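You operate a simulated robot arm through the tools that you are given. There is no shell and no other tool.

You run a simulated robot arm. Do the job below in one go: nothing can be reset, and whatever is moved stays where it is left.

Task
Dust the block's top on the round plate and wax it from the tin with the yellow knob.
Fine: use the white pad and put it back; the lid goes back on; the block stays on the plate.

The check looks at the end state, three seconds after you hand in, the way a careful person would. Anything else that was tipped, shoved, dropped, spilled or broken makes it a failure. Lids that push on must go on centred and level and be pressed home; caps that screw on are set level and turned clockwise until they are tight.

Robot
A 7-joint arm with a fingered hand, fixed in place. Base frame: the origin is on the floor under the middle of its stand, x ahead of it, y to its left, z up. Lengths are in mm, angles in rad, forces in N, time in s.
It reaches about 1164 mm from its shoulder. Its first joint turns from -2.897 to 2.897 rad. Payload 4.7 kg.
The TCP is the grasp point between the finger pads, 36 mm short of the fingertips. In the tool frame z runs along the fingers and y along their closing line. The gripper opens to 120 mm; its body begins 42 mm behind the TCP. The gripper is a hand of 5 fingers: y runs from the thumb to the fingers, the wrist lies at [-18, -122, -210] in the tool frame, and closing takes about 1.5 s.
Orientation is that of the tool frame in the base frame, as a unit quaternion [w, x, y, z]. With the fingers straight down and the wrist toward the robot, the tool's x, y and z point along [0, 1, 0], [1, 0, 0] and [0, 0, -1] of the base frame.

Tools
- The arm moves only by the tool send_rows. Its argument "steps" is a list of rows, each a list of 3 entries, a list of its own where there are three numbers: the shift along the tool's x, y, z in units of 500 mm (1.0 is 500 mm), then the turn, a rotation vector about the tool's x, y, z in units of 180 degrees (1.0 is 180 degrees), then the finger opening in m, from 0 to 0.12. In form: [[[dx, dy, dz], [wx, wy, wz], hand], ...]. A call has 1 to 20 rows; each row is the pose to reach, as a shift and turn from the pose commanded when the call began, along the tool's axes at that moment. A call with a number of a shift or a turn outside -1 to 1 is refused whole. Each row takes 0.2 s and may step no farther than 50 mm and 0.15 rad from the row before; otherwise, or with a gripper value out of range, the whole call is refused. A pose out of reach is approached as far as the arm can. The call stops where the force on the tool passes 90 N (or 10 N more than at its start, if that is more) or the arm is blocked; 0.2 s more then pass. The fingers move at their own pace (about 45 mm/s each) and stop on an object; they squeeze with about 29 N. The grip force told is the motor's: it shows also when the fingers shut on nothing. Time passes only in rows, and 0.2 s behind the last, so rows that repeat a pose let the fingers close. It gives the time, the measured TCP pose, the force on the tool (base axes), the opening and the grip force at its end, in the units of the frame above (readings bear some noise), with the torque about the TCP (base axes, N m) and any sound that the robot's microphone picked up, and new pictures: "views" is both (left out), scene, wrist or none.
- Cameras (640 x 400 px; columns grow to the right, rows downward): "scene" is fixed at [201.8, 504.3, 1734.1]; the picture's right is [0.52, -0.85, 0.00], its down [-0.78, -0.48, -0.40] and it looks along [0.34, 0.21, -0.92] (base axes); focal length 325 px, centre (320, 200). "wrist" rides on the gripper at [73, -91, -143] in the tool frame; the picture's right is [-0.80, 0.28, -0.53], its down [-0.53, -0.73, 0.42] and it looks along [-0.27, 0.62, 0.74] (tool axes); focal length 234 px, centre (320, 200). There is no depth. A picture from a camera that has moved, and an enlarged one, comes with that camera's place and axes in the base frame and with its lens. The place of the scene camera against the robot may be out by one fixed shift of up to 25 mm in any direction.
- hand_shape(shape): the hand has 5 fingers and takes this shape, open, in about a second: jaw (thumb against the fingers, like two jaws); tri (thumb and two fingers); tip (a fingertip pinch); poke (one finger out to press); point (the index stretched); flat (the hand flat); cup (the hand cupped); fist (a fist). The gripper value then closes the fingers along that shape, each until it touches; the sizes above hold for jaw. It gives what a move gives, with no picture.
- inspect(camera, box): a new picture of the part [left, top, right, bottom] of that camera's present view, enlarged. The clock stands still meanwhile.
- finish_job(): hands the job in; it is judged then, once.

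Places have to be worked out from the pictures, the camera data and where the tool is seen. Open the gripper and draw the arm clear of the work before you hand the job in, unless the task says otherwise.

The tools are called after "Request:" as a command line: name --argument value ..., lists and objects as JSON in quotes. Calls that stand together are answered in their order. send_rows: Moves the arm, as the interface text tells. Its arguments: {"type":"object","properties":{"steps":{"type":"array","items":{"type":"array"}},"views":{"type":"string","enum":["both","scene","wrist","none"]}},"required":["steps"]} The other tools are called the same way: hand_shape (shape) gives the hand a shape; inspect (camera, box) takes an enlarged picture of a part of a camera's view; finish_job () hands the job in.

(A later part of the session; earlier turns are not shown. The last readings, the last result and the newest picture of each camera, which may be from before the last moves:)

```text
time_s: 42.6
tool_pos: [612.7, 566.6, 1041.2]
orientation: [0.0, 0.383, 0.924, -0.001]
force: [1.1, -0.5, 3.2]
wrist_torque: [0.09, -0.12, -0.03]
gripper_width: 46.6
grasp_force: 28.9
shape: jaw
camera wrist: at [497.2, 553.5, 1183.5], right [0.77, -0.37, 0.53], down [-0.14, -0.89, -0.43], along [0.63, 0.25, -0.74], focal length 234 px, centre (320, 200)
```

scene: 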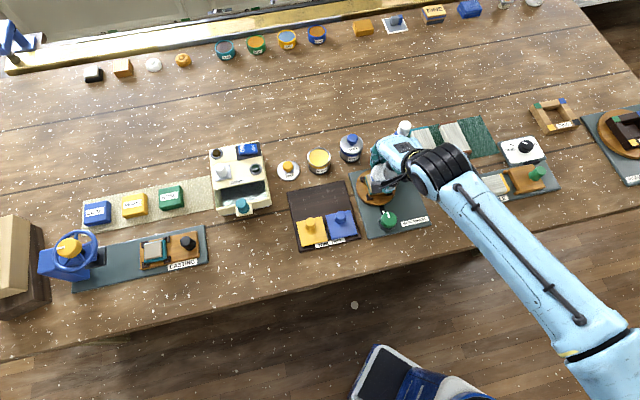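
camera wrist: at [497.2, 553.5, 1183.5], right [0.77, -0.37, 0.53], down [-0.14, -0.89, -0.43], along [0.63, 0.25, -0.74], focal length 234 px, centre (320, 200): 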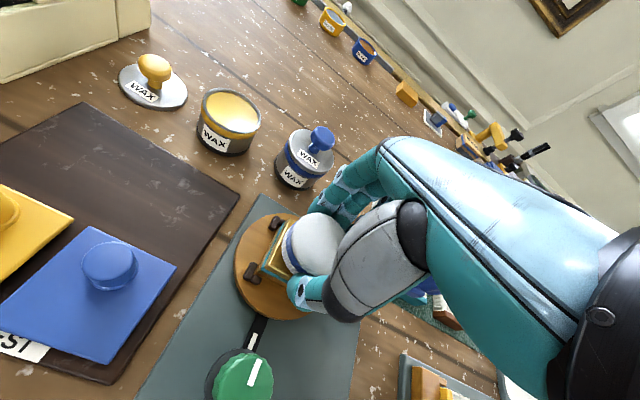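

Wiping done with light contact. I lift off and shift aside to inspect the block's top.

Request:
send_rows --steps '[[[0, 0, -0.05], [0, 0, 0], 0.0], [[0, 0, -0.13], [0, 0, 0], 0.0], [[0.08, 0, -0.14], [0, 0, 0], 0.0], [[0.16, 0, -0.14], [0, 0, 0], 0.0], [[0.24, 0, -0.14], [0, 0, 0], 0.0], [[0.32, 0, -0.14], [0, 0, 0], 0.0], [[0.32, 0, -0.14], [0, 0, 0], 0.0]]' --views "both"

Request:
inspect --camera "scene" --box '[340, 160, 430, 230]'

Request:
inspect --camera "wrist" --box '[200, 160, 440, 400]'

```text
time_s: 44.2
tool_pos: [501.3, 680.2, 1112.7]
orientation: [0.001, 0.382, 0.924, 0.0]
force: [1.1, 0.7, 0.6]
wrist_torque: [0.03, -0.02, 0.01]
gripper_width: 47.0
grasp_force: 29.0
shape: jaw
camera wrist: at [384.8, 666.5, 1255.5], right [0.77, -0.37, 0.53], down [-0.14, -0.89, -0.42], along [0.63, 0.25, -0.74], focal length 234 px, centre (320, 200)
```

scene: 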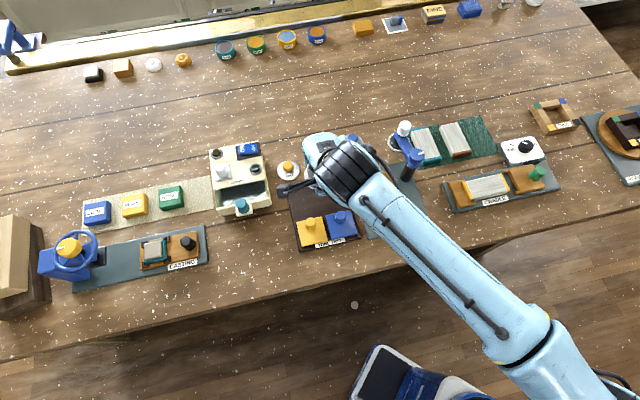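
wrist: 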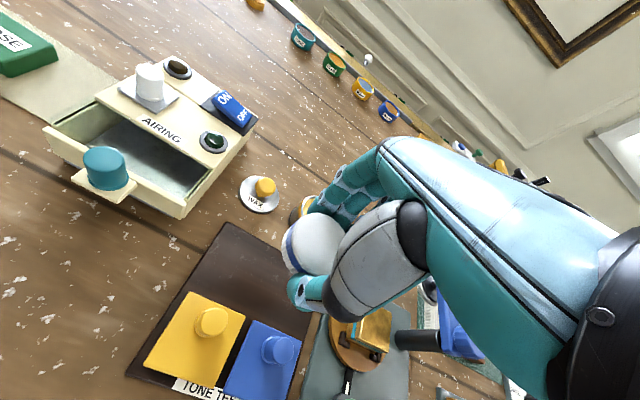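

```text
5.71 times, centred on (385, 195) of scene
camera zoom: at [201.8, 504.3, 1734.1], right [0.52, -0.85, 0.0], down [-0.78, -0.48, -0.4], along [0.34, 0.21, -0.92], focal length 1857 px, centre (-51, 229)
```

zoom: 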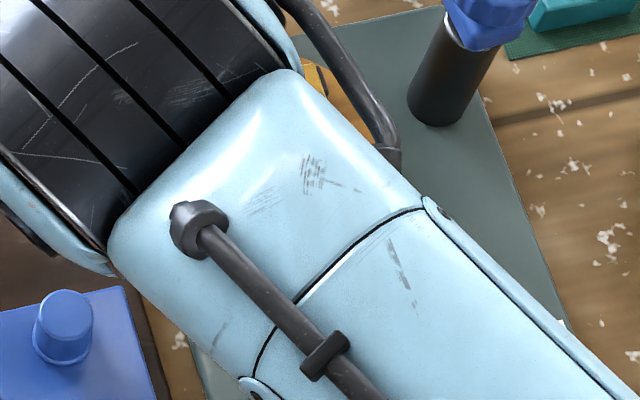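

```text
1.67 times, centred on (320, 280) of wrist
camera zoom: at [384.8, 666.5, 1255.5], right [0.77, -0.37, 0.53], down [-0.14, -0.89, -0.42], along [0.63, 0.25, -0.74], focal length 390 px, centre (320, 67)
```

zoom: 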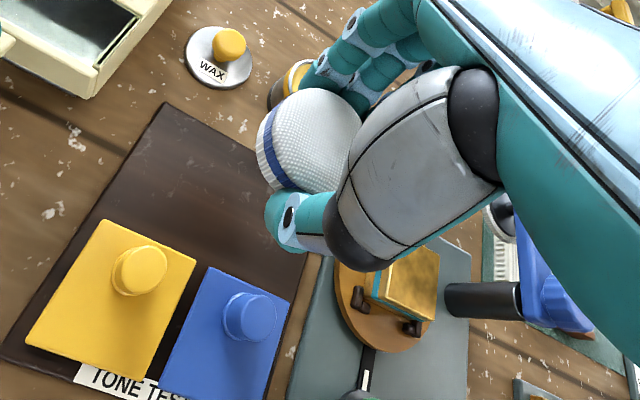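

The block's top now shows gold instead of grey. I enlarge it to check whether any dust is left.

Request:
inspect --camera "wrist" --box '[315, 290, 405, 390]'

```text
4.00 times, centred on (360, 340) of wrist
camera zoom: at [384.8, 666.5, 1255.5], right [0.77, -0.37, 0.53], down [-0.14, -0.89, -0.42], along [0.63, 0.25, -0.74], focal length 937 px, centre (160, -360)
```

zoom: 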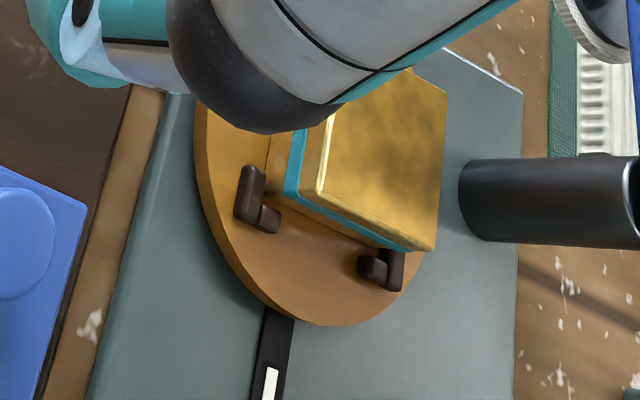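

There are darker blotches on the gold; I can't tell residue from its natural tone. I shift the hand a bit more aside for an unobstructed look.

Request:
send_rows --steps '[[[0.08, -0.04, 0], [0, 0, 0], 0.0], [[0.16, -0.08, 0], [0, 0, 0], 0.0], [[0.22, -0.1, 0], [0, 0, 0], 0.0], [[0.22, -0.1, 0], [0, 0, 0], 0.0]]' --views "both"

Request:
inspect --camera "scene" --box '[350, 155, 420, 215]'

```text
time_s: 45.2
tool_pos: [389.6, 723.0, 1107.3]
orientation: [0.0, 0.383, 0.924, 0.0]
force: [0.2, -0.6, -0.3]
wrist_torque: [-0.01, 0.05, 0.0]
gripper_width: 46.9
grasp_force: 28.6
shape: jaw
camera wrist: at [272.5, 709.7, 1251.5], right [0.77, -0.37, 0.53], down [-0.14, -0.89, -0.42], along [0.63, 0.25, -0.74], focal length 234 px, centre (320, 200)
```

scene: 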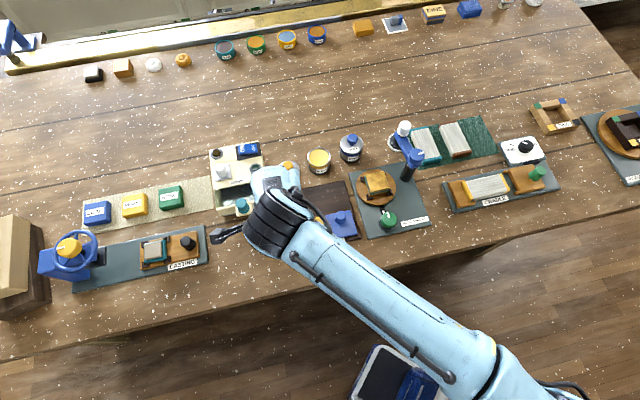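
wrist: 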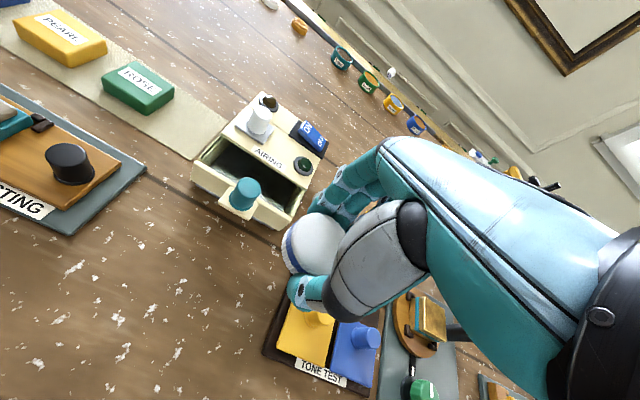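

```text
6.67 times, centred on (385, 185) of scene
camera zoom: at [201.8, 504.3, 1734.1], right [0.52, -0.85, 0.0], down [-0.78, -0.48, -0.4], along [0.34, 0.21, -0.92], focal length 2167 px, centre (-113, 300)
```

zoom: 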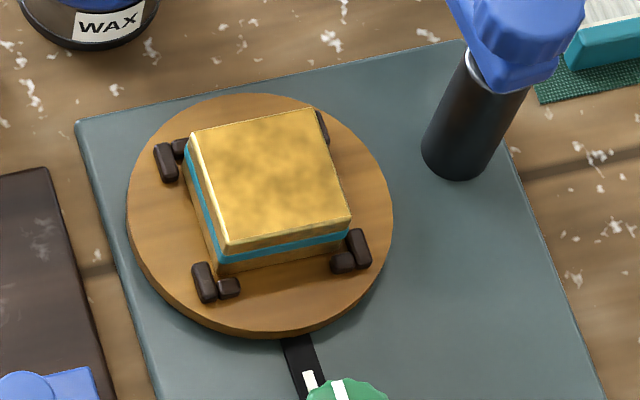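

The grey dust is gone over the entire face; the remaining mottling may be the gilding's texture or a faint residue. A second, slightly firmer wipe is cheap, so I go back over the block.

Request:
send_rows --steps '[[[-0.08, 0.015, 0], [0, 0, 0], 0.0], [[-0.16, 0.03, 0], [0, 0, 0], 0.0], [[-0.24, 0.045, 0], [0, 0, 0], 0.0], [[-0.32, 0.06, 0], [0, 0, 0], 0.0], [[-0.4, 0.075, 0], [0, 0, 0], 0.0], [[-0.48, 0.09, 0], [0, 0, 0], 0.0], [[-0.539, 0.0996, 0], [0, 0, 0], 0.0], [[-0.539, 0.0996, 0.06], [0, 0, 0], 0.0], [[-0.539, 0.0996, 0.118], [0, 0, 0], 0.0], [[-0.539, 0.0996, 0.118], [0, 0, 0], 0.0]]' --views "wrist"

```text
time_s: 47.4
tool_pos: [615.3, 567.5, 1051.6]
orientation: [0.0, 0.383, 0.924, 0.0]
force: [-0.1, -0.1, 0.8]
wrist_torque: [-0.01, 0.01, 0.01]
gripper_width: 46.5
grasp_force: 28.7
shape: jaw
camera wrist: at [497.9, 554.1, 1195.3], right [0.77, -0.37, 0.53], down [-0.14, -0.89, -0.42], along [0.63, 0.25, -0.74], focal length 234 px, centre (320, 200)
```

wrist: 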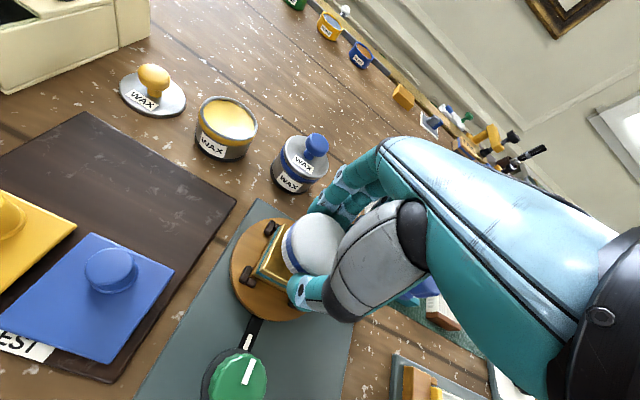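

Request:
send_rows --steps '[[[0, 0, 0.012], [0, 0, 0], 0.0], [[0, 0, 0.02], [0, 0, 0], 0.0], [[0, 0, 0.02], [0, 0, 0], 0.0]]' --views "none"

```text
time_s: 48.2
tool_pos: [614.4, 567.7, 1042.1]
orientation: [0.0, 0.383, 0.924, 0.0]
force: [-0.5, -0.6, -0.9]
wrist_torque: [-0.01, -0.01, 0.01]
gripper_width: 46.9
grasp_force: 28.9
shape: jaw
```

Just above contact. I lower 2.5 mm more and wipe again in crossing strokes over the entire top.

Request:
send_rows --steps '[[[0, 0, 0.005], [0, 0, 0], 0.0], [[0, 0, 0.0055], [0, 0, 0], 0.0], [[0, 0.02, 0.0055], [0, 0, 0], 0.0], [[0, 0.034, 0.0055], [0, 0, 0], 0.0], [[0.02, 0.034, 0.0055], [0, 0, 0], 0.0], [[0.03, 0.03, 0.0055], [0, 0, 0], 0.0], [[0.03, 0.01, 0.0055], [0, 0, 0], 0.0], [[0.03, -0.015, 0.0055], [0, 0, 0], 0.0], [[0.03, -0.034, 0.0055], [0, 0, 0], 0.0], [[0.01, -0.034, 0.0055], [0, 0, 0], 0.0], [[-0.016, -0.034, 0.0055], [0, 0, 0], 0.0], [[-0.016, -0.01, 0.0055], [0, 0, 0], 0.0], [[-0.016, 0.01, 0.0055], [0, 0, 0], 0.0], [[-0.016, 0.034, 0.0055], [0, 0, 0], 0.0], [[0.008, 0.03, 0.0055], [0, 0, 0], 0.0], [[0.008, 0.0, 0.0055], [0, 0, 0], 0.0], [[0.008, -0.03, 0.0055], [0, 0, 0], 0.0], [[0.008, 0.0, 0.0055], [0, 0, 0], 0.0], [[0.0, 0.0, 0.0055], [0, 0, 0], 0.0]]' --views "wrist"

```text
time_s: 52.2
tool_pos: [611.9, 567.3, 1038.2]
orientation: [-0.001, 0.381, 0.925, 0.001]
force: [-8.3, 1.0, 19.9]
wrist_torque: [0.04, 0.34, 0.04]
gripper_width: 47.3
grasp_force: 28.6
shape: jaw
camera wrist: at [495.4, 553.5, 1181.5], right [0.77, -0.37, 0.52], down [-0.14, -0.89, -0.43], along [0.63, 0.25, -0.74], focal length 234 px, centre (320, 200)
```

wrist: 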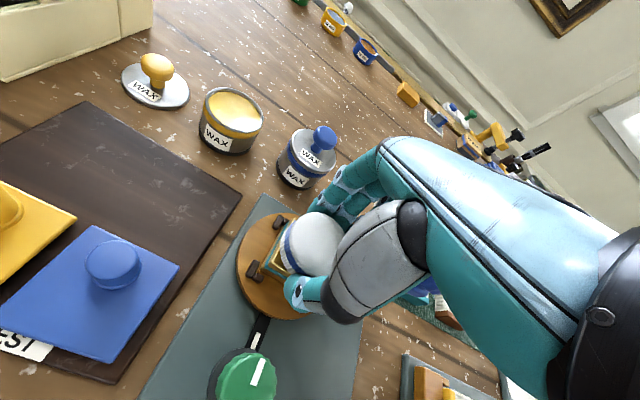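

Second wipe done (about 20 N at the end, somewhat firm). I lift and shift aside to compare the block's top.

Request:
send_rows --steps '[[[0, 0, -0.05], [0, 0, 0], 0.0], [[0, 0, -0.13], [0, 0, 0], 0.0], [[0.08, -0.01, -0.14], [0, 0, 0], 0.0], [[0.17, -0.02, -0.14], [0, 0, 0], 0.0], [[0.26, -0.03, -0.14], [0, 0, 0], 0.0], [[0.35, -0.04, -0.14], [0, 0, 0], 0.0], [[0.44, -0.06, -0.14], [0, 0, 0], 0.0], [[0.5, -0.08, -0.14], [0, 0, 0], 0.0], [[0.5, -0.08, -0.14], [0, 0, 0], 0.0]]' --views "both"

Request:
inspect --camera "scene" --box '[350, 155, 420, 215]'

Request:
inspect --camera "wrist" --box '[240, 160, 400, 320]'

```text
time_s: 54.2
tool_pos: [408.7, 713.7, 1107.4]
orientation: [0.0, 0.383, 0.924, 0.001]
force: [-0.5, -0.6, 0.0]
wrist_torque: [-0.03, 0.01, 0.0]
gripper_width: 46.4
grasp_force: 28.7
shape: jaw
camera wrist: at [292.4, 700.9, 1251.6], right [0.77, -0.37, 0.53], down [-0.14, -0.89, -0.42], along [0.63, 0.25, -0.74], focal length 234 px, centre (320, 200)
```

scene: 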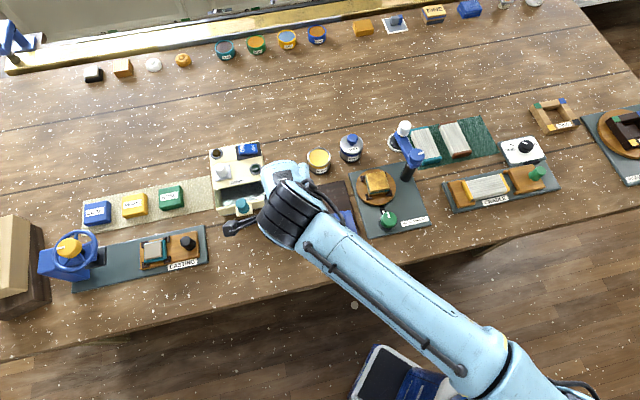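
wrist: 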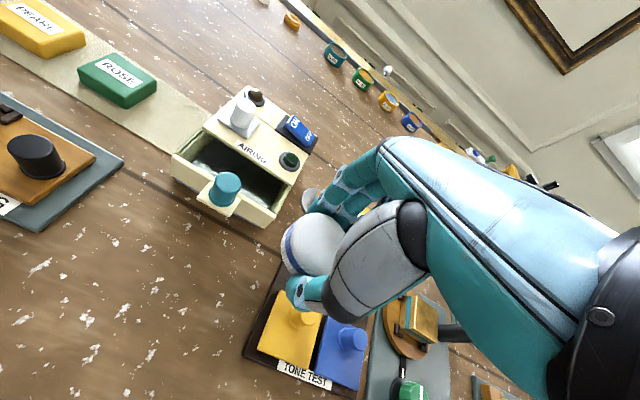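

```text
6.67 times, centred on (385, 185) of scene
camera zoom: at [201.8, 504.3, 1734.1], right [0.52, -0.85, 0.0], down [-0.78, -0.48, -0.4], along [0.34, 0.21, -0.92], focal length 2167 px, centre (-113, 300)
```

zoom: 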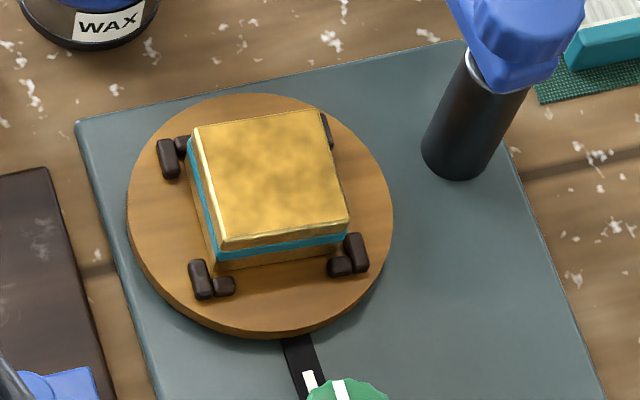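

```text
2.50 times, centred on (320, 240) of wrist
camera zoom: at [292.4, 700.9, 1251.6], right [0.77, -0.37, 0.53], down [-0.14, -0.89, -0.42], along [0.63, 0.25, -0.74], focal length 585 px, centre (320, 100)
```

zoom: 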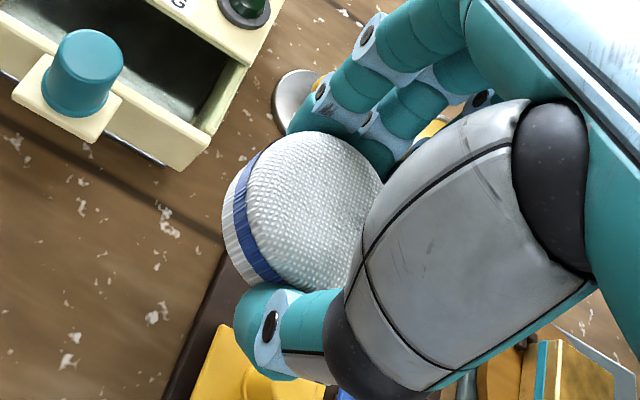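

No change in the mottling, so it's the gilding's own texture: the dust is off (the plate only turned a couple of degrees). Next is the wax; I move near the tin to look at the wax level and rim before dipping.

Request:
send_rows --steps '[[[-0.085, 0.033, 0], [0, 0, 0], 0.0], [[-0.17, 0.066, 0], [0, 0, 0], 0.0], [[-0.255, 0.099, 0], [0, 0, 0], 0.0], [[-0.34, 0.131, 0.01], [0, 0, 0], 0.0], [[-0.34, 0.131, 0.01], [0, 0, 0], 0.0]]' --views "wrist"

Request:
inspect --camera "wrist" --box '[230, 150, 320, 230]'

Request:
inspect --camera "scene" --box '[295, 140, 345, 180]'

```text
time_s: 55.4
tool_pos: [574.5, 639.9, 1107.4]
orientation: [0.0, 0.382, 0.924, 0.0]
force: [0.2, -0.4, 0.2]
wrist_torque: [0.01, 0.02, 0.01]
gripper_width: 46.6
grasp_force: 28.8
shape: jaw
camera wrist: at [458.4, 626.2, 1250.0], right [0.77, -0.37, 0.53], down [-0.14, -0.89, -0.42], along [0.63, 0.25, -0.74], focal length 234 px, centre (320, 200)
```

wrist: 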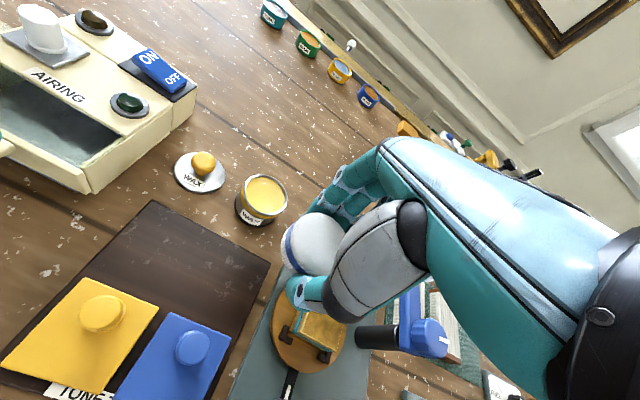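

```text
5.00 times, centred on (275, 190) of wrist
camera zoom: at [458.4, 626.2, 1250.0], right [0.77, -0.37, 0.53], down [-0.14, -0.89, -0.42], along [0.63, 0.25, -0.74], focal length 1171 px, centre (545, 250)
```

zoom: 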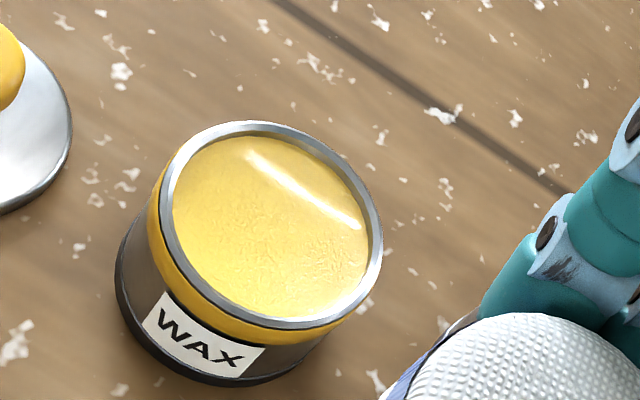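

```text
10.00 times, centred on (320, 160) of scene
camera zoom: at [201.8, 504.3, 1734.1], right [0.52, -0.85, 0.0], down [-0.78, -0.48, -0.4], along [0.34, 0.21, -0.92], focal length 3250 px, centre (320, 600)
```

zoom: 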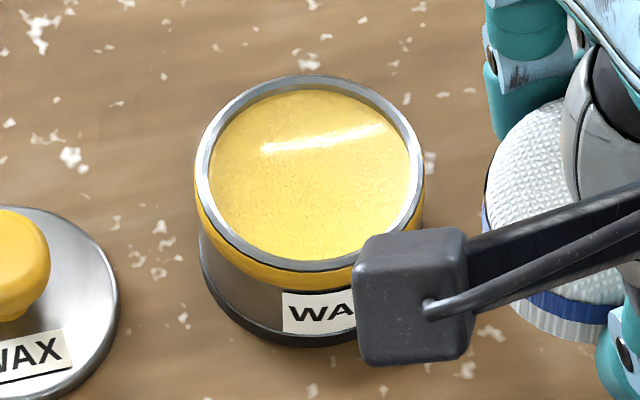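

Wax lies a few mm below the rim, and the tin's mouth (~51 mm) is slightly narrower than the pad (~55 mm), so a flat dip would rest on the rim. I'll come over the tin with the hand tilted 15° so the pad's edge can dip into the wax.

Request:
send_rows --steps '[[[0.04, 0.06, 0], [0, 0, 0], 0.0], [[0.08, 0.12, 0], [0, 0, 0], 0.0], [[0.101, 0.161, 0], [0, 0, 0], 0.0], [[0.101, 0.161, 0.03], [0, 0.0417, 0], 0.0], [[0.101, 0.161, 0.064], [0, 0.0833, 0], 0.0], [[0.101, 0.161, 0.064], [0, 0.0833, 0], 0.0]]' --views "both"

Request:
inspect --camera "wrist" --box '[220, 160, 400, 340]'

Request:
inspect --camera "scene" --box '[270, 110, 400, 210]'

```text
time_s: 56.8
tool_pos: [596.0, 735.1, 1070.7]
orientation: [-0.122, 0.379, 0.916, 0.051]
force: [-0.5, 0.2, 0.9]
wrist_torque: [0.0, 0.01, 0.0]
gripper_width: 46.5
grasp_force: 28.6
shape: jaw
camera wrist: at [507.7, 692.7, 1228.2], right [0.84, -0.45, 0.3], down [-0.23, -0.8, -0.55], along [0.49, 0.39, -0.78], focal length 234 px, centre (320, 200)
```

scene: 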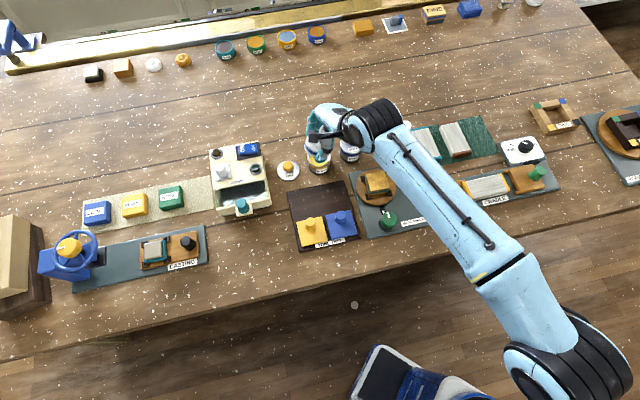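
wrist: 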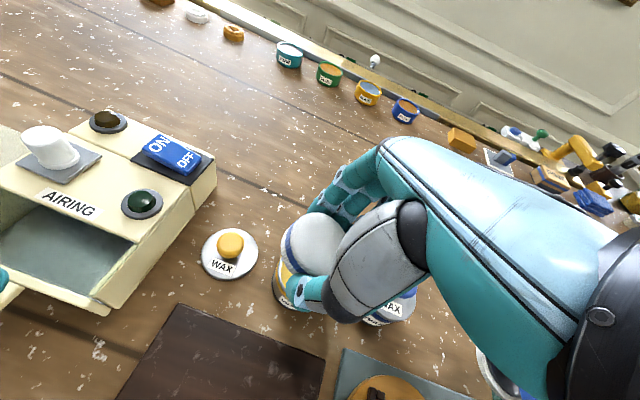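

```text
2.22 times, centred on (310, 250) of wrist
camera zoom: at [507.7, 692.7, 1228.2], right [0.84, -0.45, 0.3], down [-0.23, -0.8, -0.55], along [0.49, 0.39, -0.78], focal length 520 px, centre (342, 89)
```

zoom: 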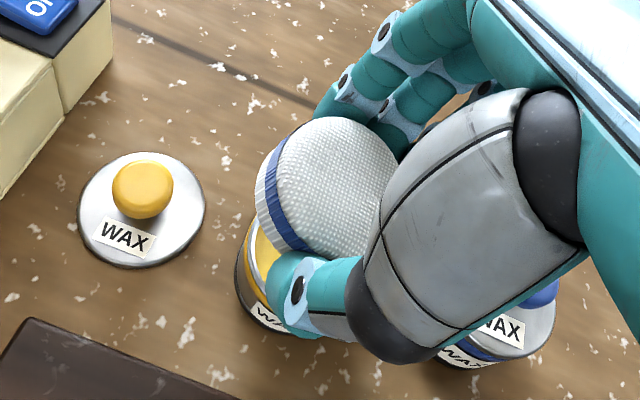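

```text
4.00 times, centred on (335, 160) of scene
camera zoom: at [201.8, 504.3, 1734.1], right [0.52, -0.85, 0.0], down [-0.78, -0.48, -0.4], along [0.34, 0.21, -0.92], focal length 1300 px, centre (260, 360)
```

zoom: 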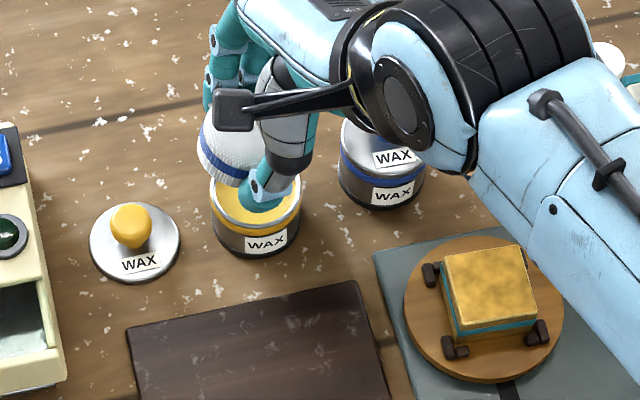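

The tilt is right: the pad's left edge is up and its right edge down over the wax. I lower straight down (in tilted tool axes) toward the wax.

Request:
send_rows --steps '[[[-0.0052, 0, 0.0193], [0, 0, 0], 0.0], [[-0.0103, 0, 0.0386], [0, 0, 0], 0.0], [[-0.0103, 0, 0.0386], [0, 0, 0], 0.0]]' --views "wrist"

Request:
inspect --camera "wrist" --box '[220, 160, 400, 340]'

Request:
inspect --camera "scene" --box '[295, 125, 365, 185]'

```text
time_s: 57.6
tool_pos: [597.4, 734.1, 1051.2]
orientation: [-0.121, 0.379, 0.916, 0.05]
force: [-0.4, -0.9, 0.2]
wrist_torque: [0.01, 0.02, 0.0]
gripper_width: 46.5
grasp_force: 29.3
shape: jaw
camera wrist: at [508.2, 692.8, 1208.1], right [0.84, -0.45, 0.3], down [-0.23, -0.8, -0.55], along [0.49, 0.39, -0.78], focal length 234 px, centre (320, 200)
```

wrist: 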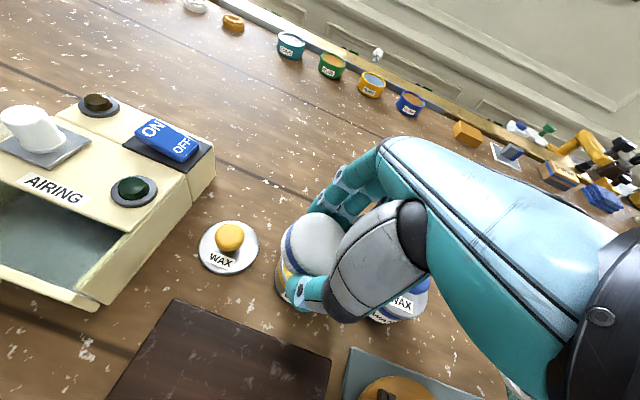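

```text
2.22 times, centred on (310, 250) of wrist
camera zoom: at [508.2, 692.8, 1208.1], right [0.84, -0.45, 0.3], down [-0.23, -0.8, -0.55], along [0.49, 0.39, -0.78], focal length 520 px, centre (342, 89)
```

zoom: 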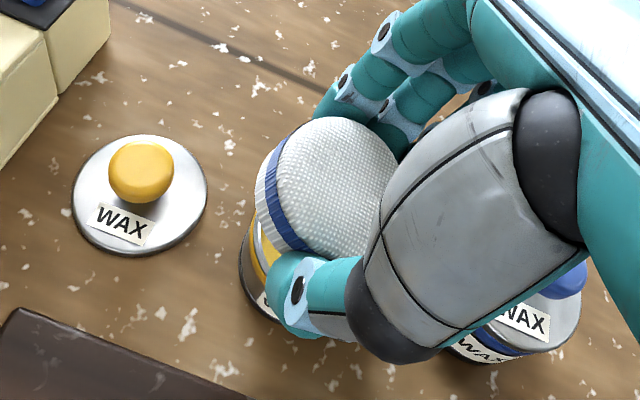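

```text
6.67 times, centred on (330, 155) of scene
camera zoom: at [201.8, 504.3, 1734.1], right [0.52, -0.85, 0.0], down [-0.78, -0.48, -0.4], along [0.34, 0.21, -0.92], focal length 2167 px, centre (253, 500)
```

zoom: 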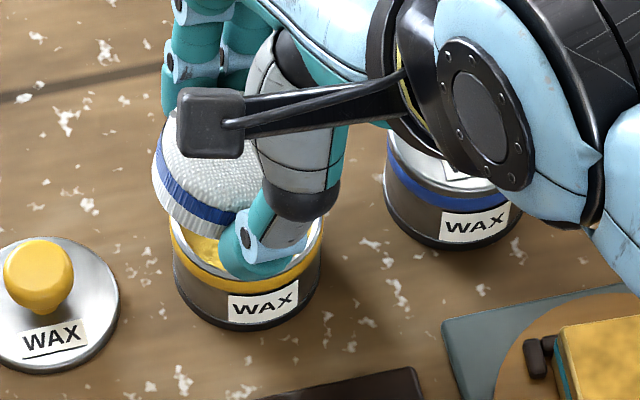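

Clear so far. I go down in smaller steps with force checks.

Request:
send_rows --steps '[[[-0.001, 0, 0.0039], [0, 0, 0], 0.0], [[-0.0021, 0, 0.0077], [0, 0, 0], 0.0], [[-0.0021, 0, 0.0077], [0, 0, 0], 0.0]]' --views "none"

```text
time_s: 58.4
tool_pos: [596.9, 733.5, 1048.3]
orientation: [-0.12, 0.38, 0.916, 0.05]
force: [0.3, 0.6, -0.1]
wrist_torque: [0.02, -0.02, 0.05]
gripper_width: 46.5
grasp_force: 28.4
shape: jaw
```

Request:
send_rows --steps '[[[-0.0008, 0, 0.0029], [0, 0, 0], 0.0], [[-0.0016, 0, 0.0058], [0, 0, 0], 0.0], [[-0.0016, 0, 0.0058], [0, 0, 0], 0.0]]' --views "none"

```text
time_s: 59.2
tool_pos: [595.9, 735.5, 1044.0]
orientation: [-0.121, 0.38, 0.916, 0.05]
force: [-0.3, 0.7, -0.8]
wrist_torque: [-0.01, 0.02, -0.04]
gripper_width: 46.4
grasp_force: 29.0
shape: jaw
```

Request:
send_rows --steps '[[[-0.0005, 0, 0.0019], [0, 0, 0], 0.0], [[-0.001, 0, 0.0038], [0, 0, 0], 0.0], [[-0.001, 0, 0.0038], [0, 0, 0], 0.0]]' --views "none"

```text
time_s: 60.0
tool_pos: [596.2, 733.6, 1042.9]
orientation: [-0.121, 0.38, 0.916, 0.05]
force: [-0.4, 0.4, -0.2]
wrist_torque: [0.0, 0.03, 0.03]
gripper_width: 46.2
grasp_force: 29.0
shape: jaw
```

Request:
send_rows --steps '[[[-0.0005, 0, 0.0019], [0, 0, 0], 0.0], [[-0.001, 0, 0.0038], [0, 0, 0], 0.0], [[-0.001, 0, 0.0038], [0, 0, 0], 0.0]]' --views "wrist"

Request:
inspect --camera "scene" --box '[295, 125, 365, 185]'

Request:
inspect --camera "wrist" --box '[250, 200, 340, 320]'

```text
time_s: 60.8
tool_pos: [596.4, 734.4, 1040.5]
orientation: [-0.121, 0.38, 0.916, 0.048]
force: [-0.2, 0.1, -0.4]
wrist_torque: [0.02, -0.02, 0.02]
gripper_width: 46.6
grasp_force: 28.9
shape: jaw
camera wrist: at [507.5, 692.3, 1197.2], right [0.84, -0.45, 0.3], down [-0.23, -0.8, -0.55], along [0.49, 0.39, -0.78], focal length 234 px, centre (320, 200)
```

wrist: 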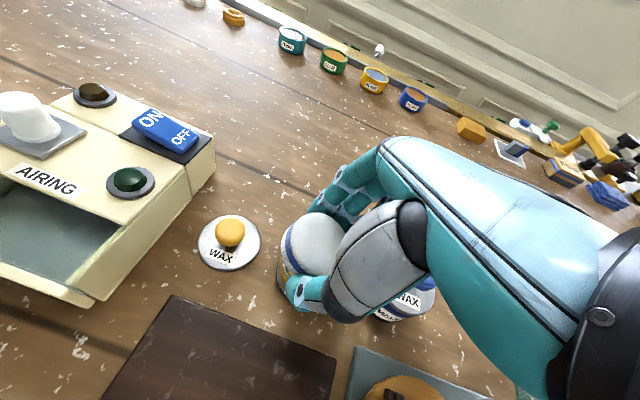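

```text
6.67 times, centred on (330, 155) of scene
camera zoom: at [201.8, 504.3, 1734.1], right [0.52, -0.85, 0.0], down [-0.78, -0.48, -0.4], along [0.34, 0.21, -0.92], focal length 2167 px, centre (253, 500)
```

zoom: 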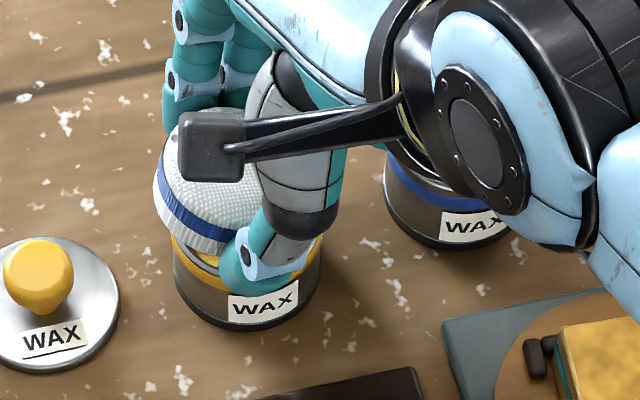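

```text
3.33 times, centred on (295, 260) of wrist
camera zoom: at [507.5, 692.3, 1197.2], right [0.84, -0.45, 0.3], down [-0.23, -0.8, -0.55], along [0.49, 0.39, -0.78], focal length 781 px, centre (403, 0)
```

zoom: 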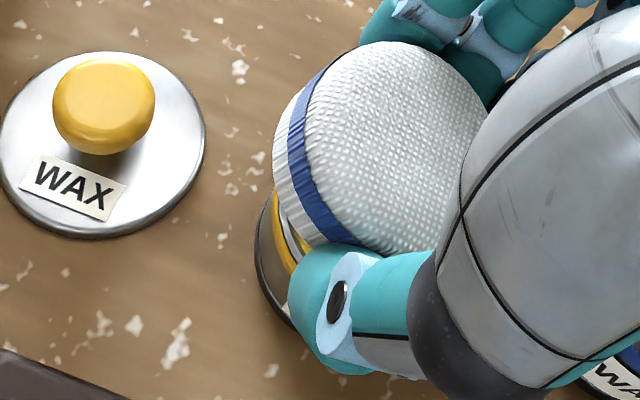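

Request:
send_rows --steps '[[[-0.0005, 0, 0.0019], [0, 0, 0], 0.0], [[-0.001, 0, 0.0038], [0, 0, 0], 0.0], [[-0.001, 0, 0.0038], [0, 0, 0], 0.0]]' --views "none"

```text
time_s: 61.6
tool_pos: [596.8, 733.9, 1039.3]
orientation: [-0.121, 0.379, 0.916, 0.05]
force: [0.3, 0.8, -0.5]
wrist_torque: [-0.02, 0.02, 0.02]
gripper_width: 46.5
grasp_force: 29.5
shape: jaw
```

Request:
send_rows --steps '[[[-0.0005, 0, 0.0019], [0, 0, 0], 0.0], [[-0.001, 0, 0.0038], [0, 0, 0], 0.0], [[-0.001, 0, 0.0038], [0, 0, 0], 0.0]]' --views "none"

```text
time_s: 62.4
tool_pos: [596.9, 734.0, 1037.0]
orientation: [-0.121, 0.379, 0.916, 0.05]
force: [0.0, 0.2, -0.5]
wrist_torque: [0.0, 0.0, 0.0]
gripper_width: 46.2
grasp_force: 29.1
shape: jaw
```

Request:
send_rows --steps '[[[-0.0005, 0, 0.0019], [0, 0, 0], 0.0], [[-0.001, 0, 0.0038], [0, 0, 0], 0.0], [[-0.001, 0, 0.0038], [0, 0, 0], 0.0]]' --views "wrist"

Request:
inspect --camera "scene" --box '[300, 130, 350, 180]'

Request:
inspect --camera "wrist" --box '[260, 200, 340, 320]'

```text
time_s: 63.2
tool_pos: [597.8, 734.9, 1034.6]
orientation: [-0.121, 0.38, 0.916, 0.049]
force: [-2.1, 1.0, 3.8]
wrist_torque: [-0.02, 0.02, -0.01]
gripper_width: 46.3
grasp_force: 28.9
shape: jaw
camera wrist: at [508.6, 692.6, 1191.8], right [0.84, -0.45, 0.3], down [-0.23, -0.8, -0.55], along [0.49, 0.39, -0.78], focal length 234 px, centre (320, 200)
```

wrist: 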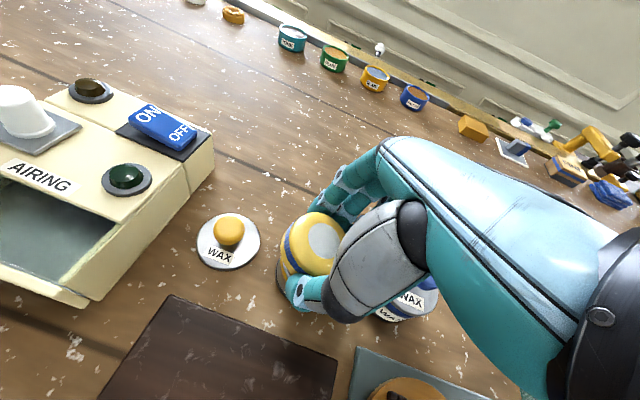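

```text
8.00 times, centred on (325, 155) of scene
camera zoom: at [201.8, 504.3, 1734.1], right [0.52, -0.85, 0.0], down [-0.78, -0.48, -0.4], along [0.34, 0.21, -0.92], focal length 2600 px, centre (280, 560)
```

zoom: 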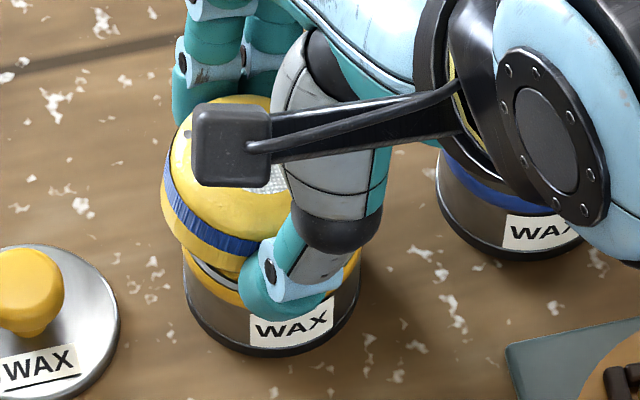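

```text
3.33 times, centred on (300, 260) of wrist
camera zoom: at [508.6, 692.6, 1191.8], right [0.84, -0.45, 0.3], down [-0.23, -0.8, -0.55], along [0.49, 0.39, -0.78], focal length 781 px, centre (387, 0)
```

zoom: 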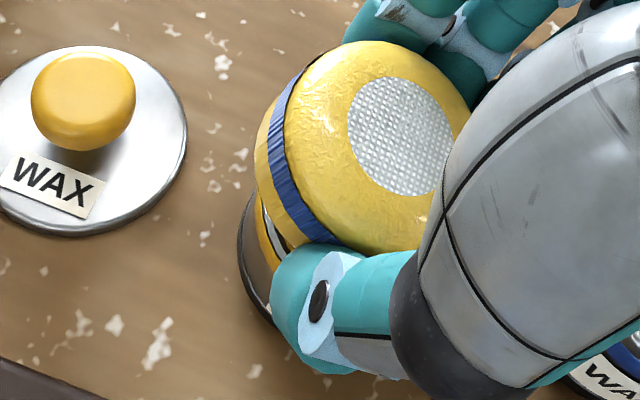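

The pad touched the wax at 1034.6 and visibly took on yellow wax. I raise straight up and level the hand again.

Request:
send_rows --steps '[[[0.005, 0, -0.019], [0, 0, 0], 0.0], [[0.02, 0, -0.075], [0, 0, 0], 0.0], [[0.0362, 0, -0.1352], [0, -0.0417, 0], 0.0], [[0.0362, 0, -0.1352], [0, -0.0833, 0], 0.0], [[0.0362, 0, -0.1352], [0, -0.0833, 0], 0.0]]' --views "both"

Request:
inspect --camera "wrist" --box '[220, 180, 400, 340]'

Request:
inspect --camera "scene" --box '[290, 110, 400, 210]'

```text
time_s: 64.4
tool_pos: [597.5, 732.6, 1104.2]
orientation: [-0.001, 0.383, 0.924, 0.0]
force: [-0.5, -1.1, -0.4]
wrist_torque: [-0.02, 0.02, 0.03]
gripper_width: 46.3
grasp_force: 29.0
shape: jaw
camera wrist: at [479.8, 720.0, 1247.4], right [0.77, -0.37, 0.53], down [-0.14, -0.89, -0.42], along [0.63, 0.25, -0.74], focal length 234 px, centre (320, 200)
```

scene: 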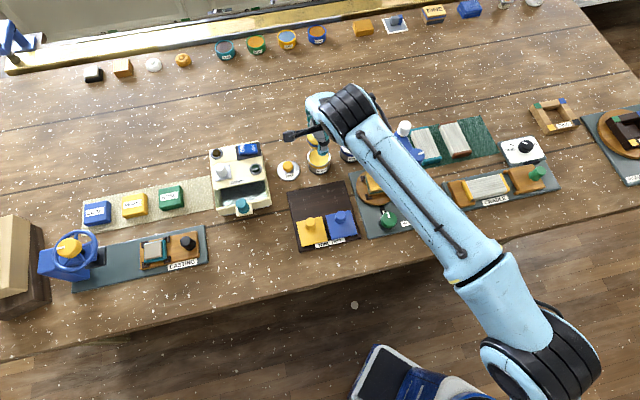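
wrist: 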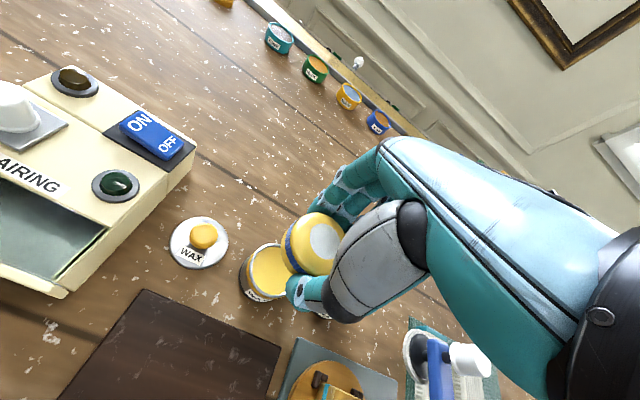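

```text
2.50 times, centred on (310, 260) of wrist
camera zoom: at [479.8, 720.0, 1247.4], right [0.77, -0.37, 0.53], down [-0.14, -0.89, -0.42], along [0.63, 0.25, -0.74], focal length 585 px, centre (345, 50)
```

zoom: 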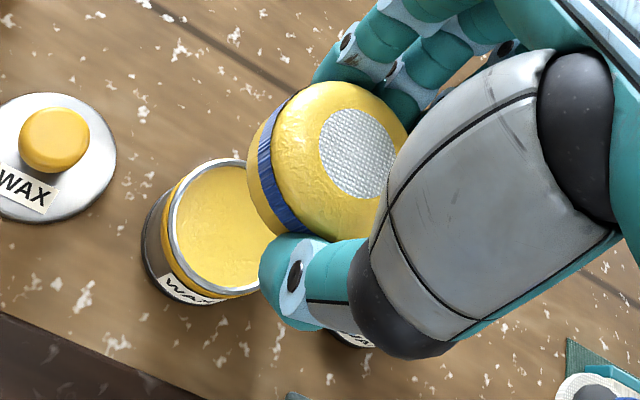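

```text
4.00 times, centred on (345, 160) of scene
camera zoom: at [201.8, 504.3, 1734.1], right [0.52, -0.85, 0.0], down [-0.78, -0.48, -0.4], along [0.34, 0.21, -0.92], focal length 1300 px, centre (220, 360)
```

zoom: 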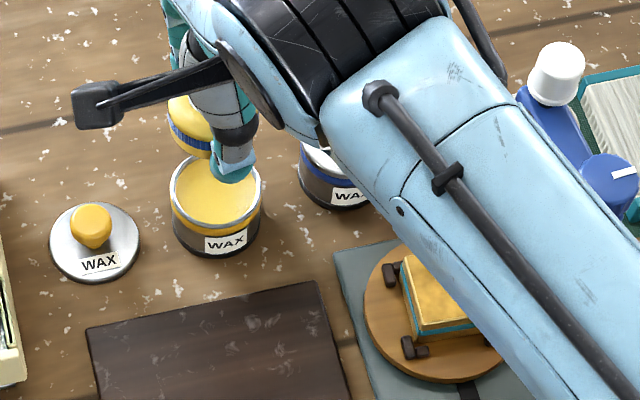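

The pad is well loaded with yellow wax and the tin stands upright. I carry the pad back over the block and come down close.

Request:
send_rows --steps '[[[-0.064, -0.052, 0], [0, 0, 0], 0.0], [[-0.129, -0.104, 0], [0, 0, 0], 0.0], [[-0.194, -0.157, 0], [0, 0, 0], 0.0], [[-0.258, -0.209, 0], [0, 0, 0], 0.0], [[-0.258, -0.209, 0.05], [0, 0, 0], 0.0], [[-0.258, -0.209, 0.108], [0, 0, 0], 0.0], [[-0.258, -0.209, 0.108], [0, 0, 0], 0.0]]' --views "wrist"

Request:
inspect --camera "wrist" --box '[220, 180, 380, 340]'

```text
time_s: 66.0
tool_pos: [610.2, 568.0, 1047.9]
orientation: [-0.001, 0.383, 0.924, 0.0]
force: [0.4, -0.3, 1.2]
wrist_torque: [-0.02, 0.0, 0.01]
gripper_width: 46.3
grasp_force: 29.3
shape: jaw
camera wrist: at [494.3, 553.9, 1190.3], right [0.77, -0.37, 0.53], down [-0.14, -0.89, -0.42], along [0.63, 0.25, -0.74], focal length 234 px, centre (320, 200)
```

wrist: 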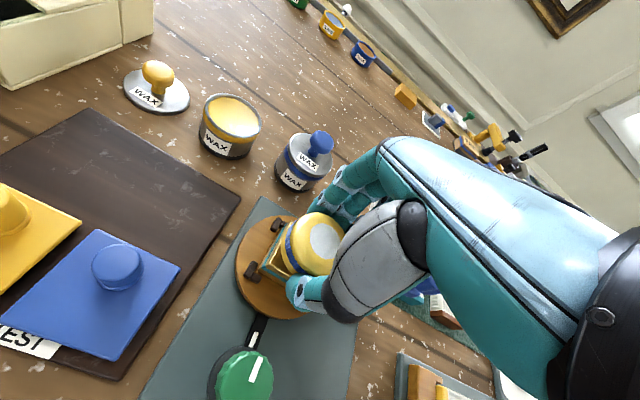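

```text
2.50 times, centred on (300, 260) of wrist
camera zoom: at [494.3, 553.9, 1190.3], right [0.77, -0.37, 0.53], down [-0.14, -0.89, -0.42], along [0.63, 0.25, -0.74], focal length 585 px, centre (370, 50)
```

zoom: 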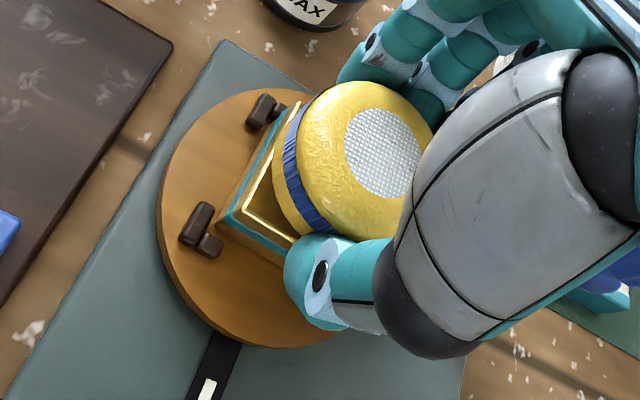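

Positioned over the block. I lower to light contact.

Request:
send_rows --steps '[[[-0.004, 0.002, 0.008], [0, 0, 0], 0.0], [[-0.006, 0.003, 0.012], [0, 0, 0], 0.0], [[-0.006, 0.003, 0.012], [0, 0, 0], 0.0]]' --views "none"

```text
time_s: 66.8
tool_pos: [616.6, 568.2, 1044.4]
orientation: [0.0, 0.383, 0.924, 0.001]
force: [0.7, -0.4, -0.7]
wrist_torque: [0.02, 0.02, 0.03]
gripper_width: 46.3
grasp_force: 29.0
shape: jaw
```

Request:
send_rows --steps '[[[0, 0, 0.004], [0, 0, 0], 0.0], [[0, 0, 0.007], [0, 0, 0], 0.0], [[0, 0, 0.007], [0, 0, 0], 0.0]]' --views "none"

```text
time_s: 67.6
tool_pos: [617.6, 567.2, 1039.2]
orientation: [0.001, 0.383, 0.924, 0.0]
force: [-0.8, 0.0, 1.9]
wrist_torque: [0.02, -0.03, 0.01]
gripper_width: 46.6
grasp_force: 29.0
shape: jaw
```

Light contact. I press about 1 mm more and rub the wax over the whole face in overlapping strokes.

Request:
send_rows --steps '[[[0.004, 0, 0.0025], [0, 0, 0], 0.0], [[0.004, 0.016, 0.0025], [0, 0, 0], 0.0], [[0.004, 0.032, 0.0025], [0, 0, 0], 0.0], [[0.004, 0.01, 0.0025], [0, 0, 0], 0.0], [[0.004, -0.015, 0.0025], [0, 0, 0], 0.0], [[0.004, -0.036, 0.0025], [0, 0, 0], 0.0], [[0.016, -0.036, 0.0025], [0, 0, 0], 0.0], [[0.028, -0.03, 0.0025], [0, 0, 0], 0.0], [[0.028, -0.008, 0.0025], [0, 0, 0], 0.0], [[0.028, 0.014, 0.0025], [0, 0, 0], 0.0], [[0.028, 0.032, 0.0025], [0, 0, 0], 0.0], [[0.01, 0.032, 0.0025], [0, 0, 0], 0.0], [[-0.012, 0.03, 0.0025], [0, 0, 0], 0.0], [[-0.012, 0.01, 0.0025], [0, 0, 0], 0.0], [[-0.012, -0.014, 0.0025], [0, 0, 0], 0.0], [[-0.012, -0.034, 0.0025], [0, 0, 0], 0.0], [[0.004, -0.03, 0.0025], [0, 0, 0], 0.0], [[0.004, -0.01, 0.0025], [0, 0, 0], 0.0], [[0.004, 0.0, 0.0025], [0, 0, 0], 0.0]]' --views "wrist"

```text
time_s: 71.6
tool_pos: [616.1, 567.7, 1041.2]
orientation: [0.0, 0.382, 0.924, 0.0]
force: [0.7, -0.1, 0.0]
wrist_torque: [-0.01, -0.02, -0.01]
gripper_width: 46.5
grasp_force: 29.1
shape: jaw
camera wrist: at [498.3, 555.5, 1184.1], right [0.77, -0.37, 0.53], down [-0.14, -0.89, -0.42], along [0.63, 0.25, -0.74], focal length 234 px, centre (320, 200)
```

wrist: 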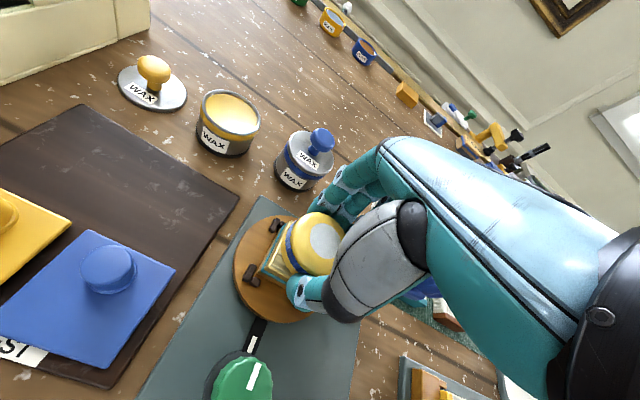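

Force reads zero at the end, so contact may have been too light. I check the block edge in an enlarged view.

Request:
inspect --camera "wrist" --box '[230, 200, 350, 330]'

Request:
send_rows --steps '[[[0, 0, 0.002], [0, 0, 0], 0.0], [[0, 0, 0.004], [0, 0, 0], 0.0], [[0, 0, 0.004], [0, 0, 0], 0.0]]' --views "none"

```text
3.08 times, centred on (290, 265) of wrist
camera zoom: at [498.3, 555.5, 1184.1], right [0.77, -0.37, 0.53], down [-0.14, -0.89, -0.42], along [0.63, 0.25, -0.74], focal length 720 px, centre (412, 0)
```

zoom: 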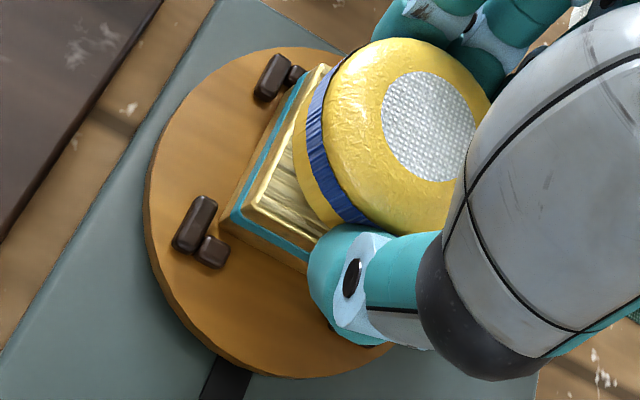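

```text
time_s: 72.4
tool_pos: [614.5, 567.7, 1040.1]
orientation: [0.0, 0.383, 0.924, 0.001]
force: [0.7, 1.0, 5.1]
wrist_torque: [0.11, -0.12, 0.02]
gripper_width: 46.5
grasp_force: 29.2
shape: jaw
```

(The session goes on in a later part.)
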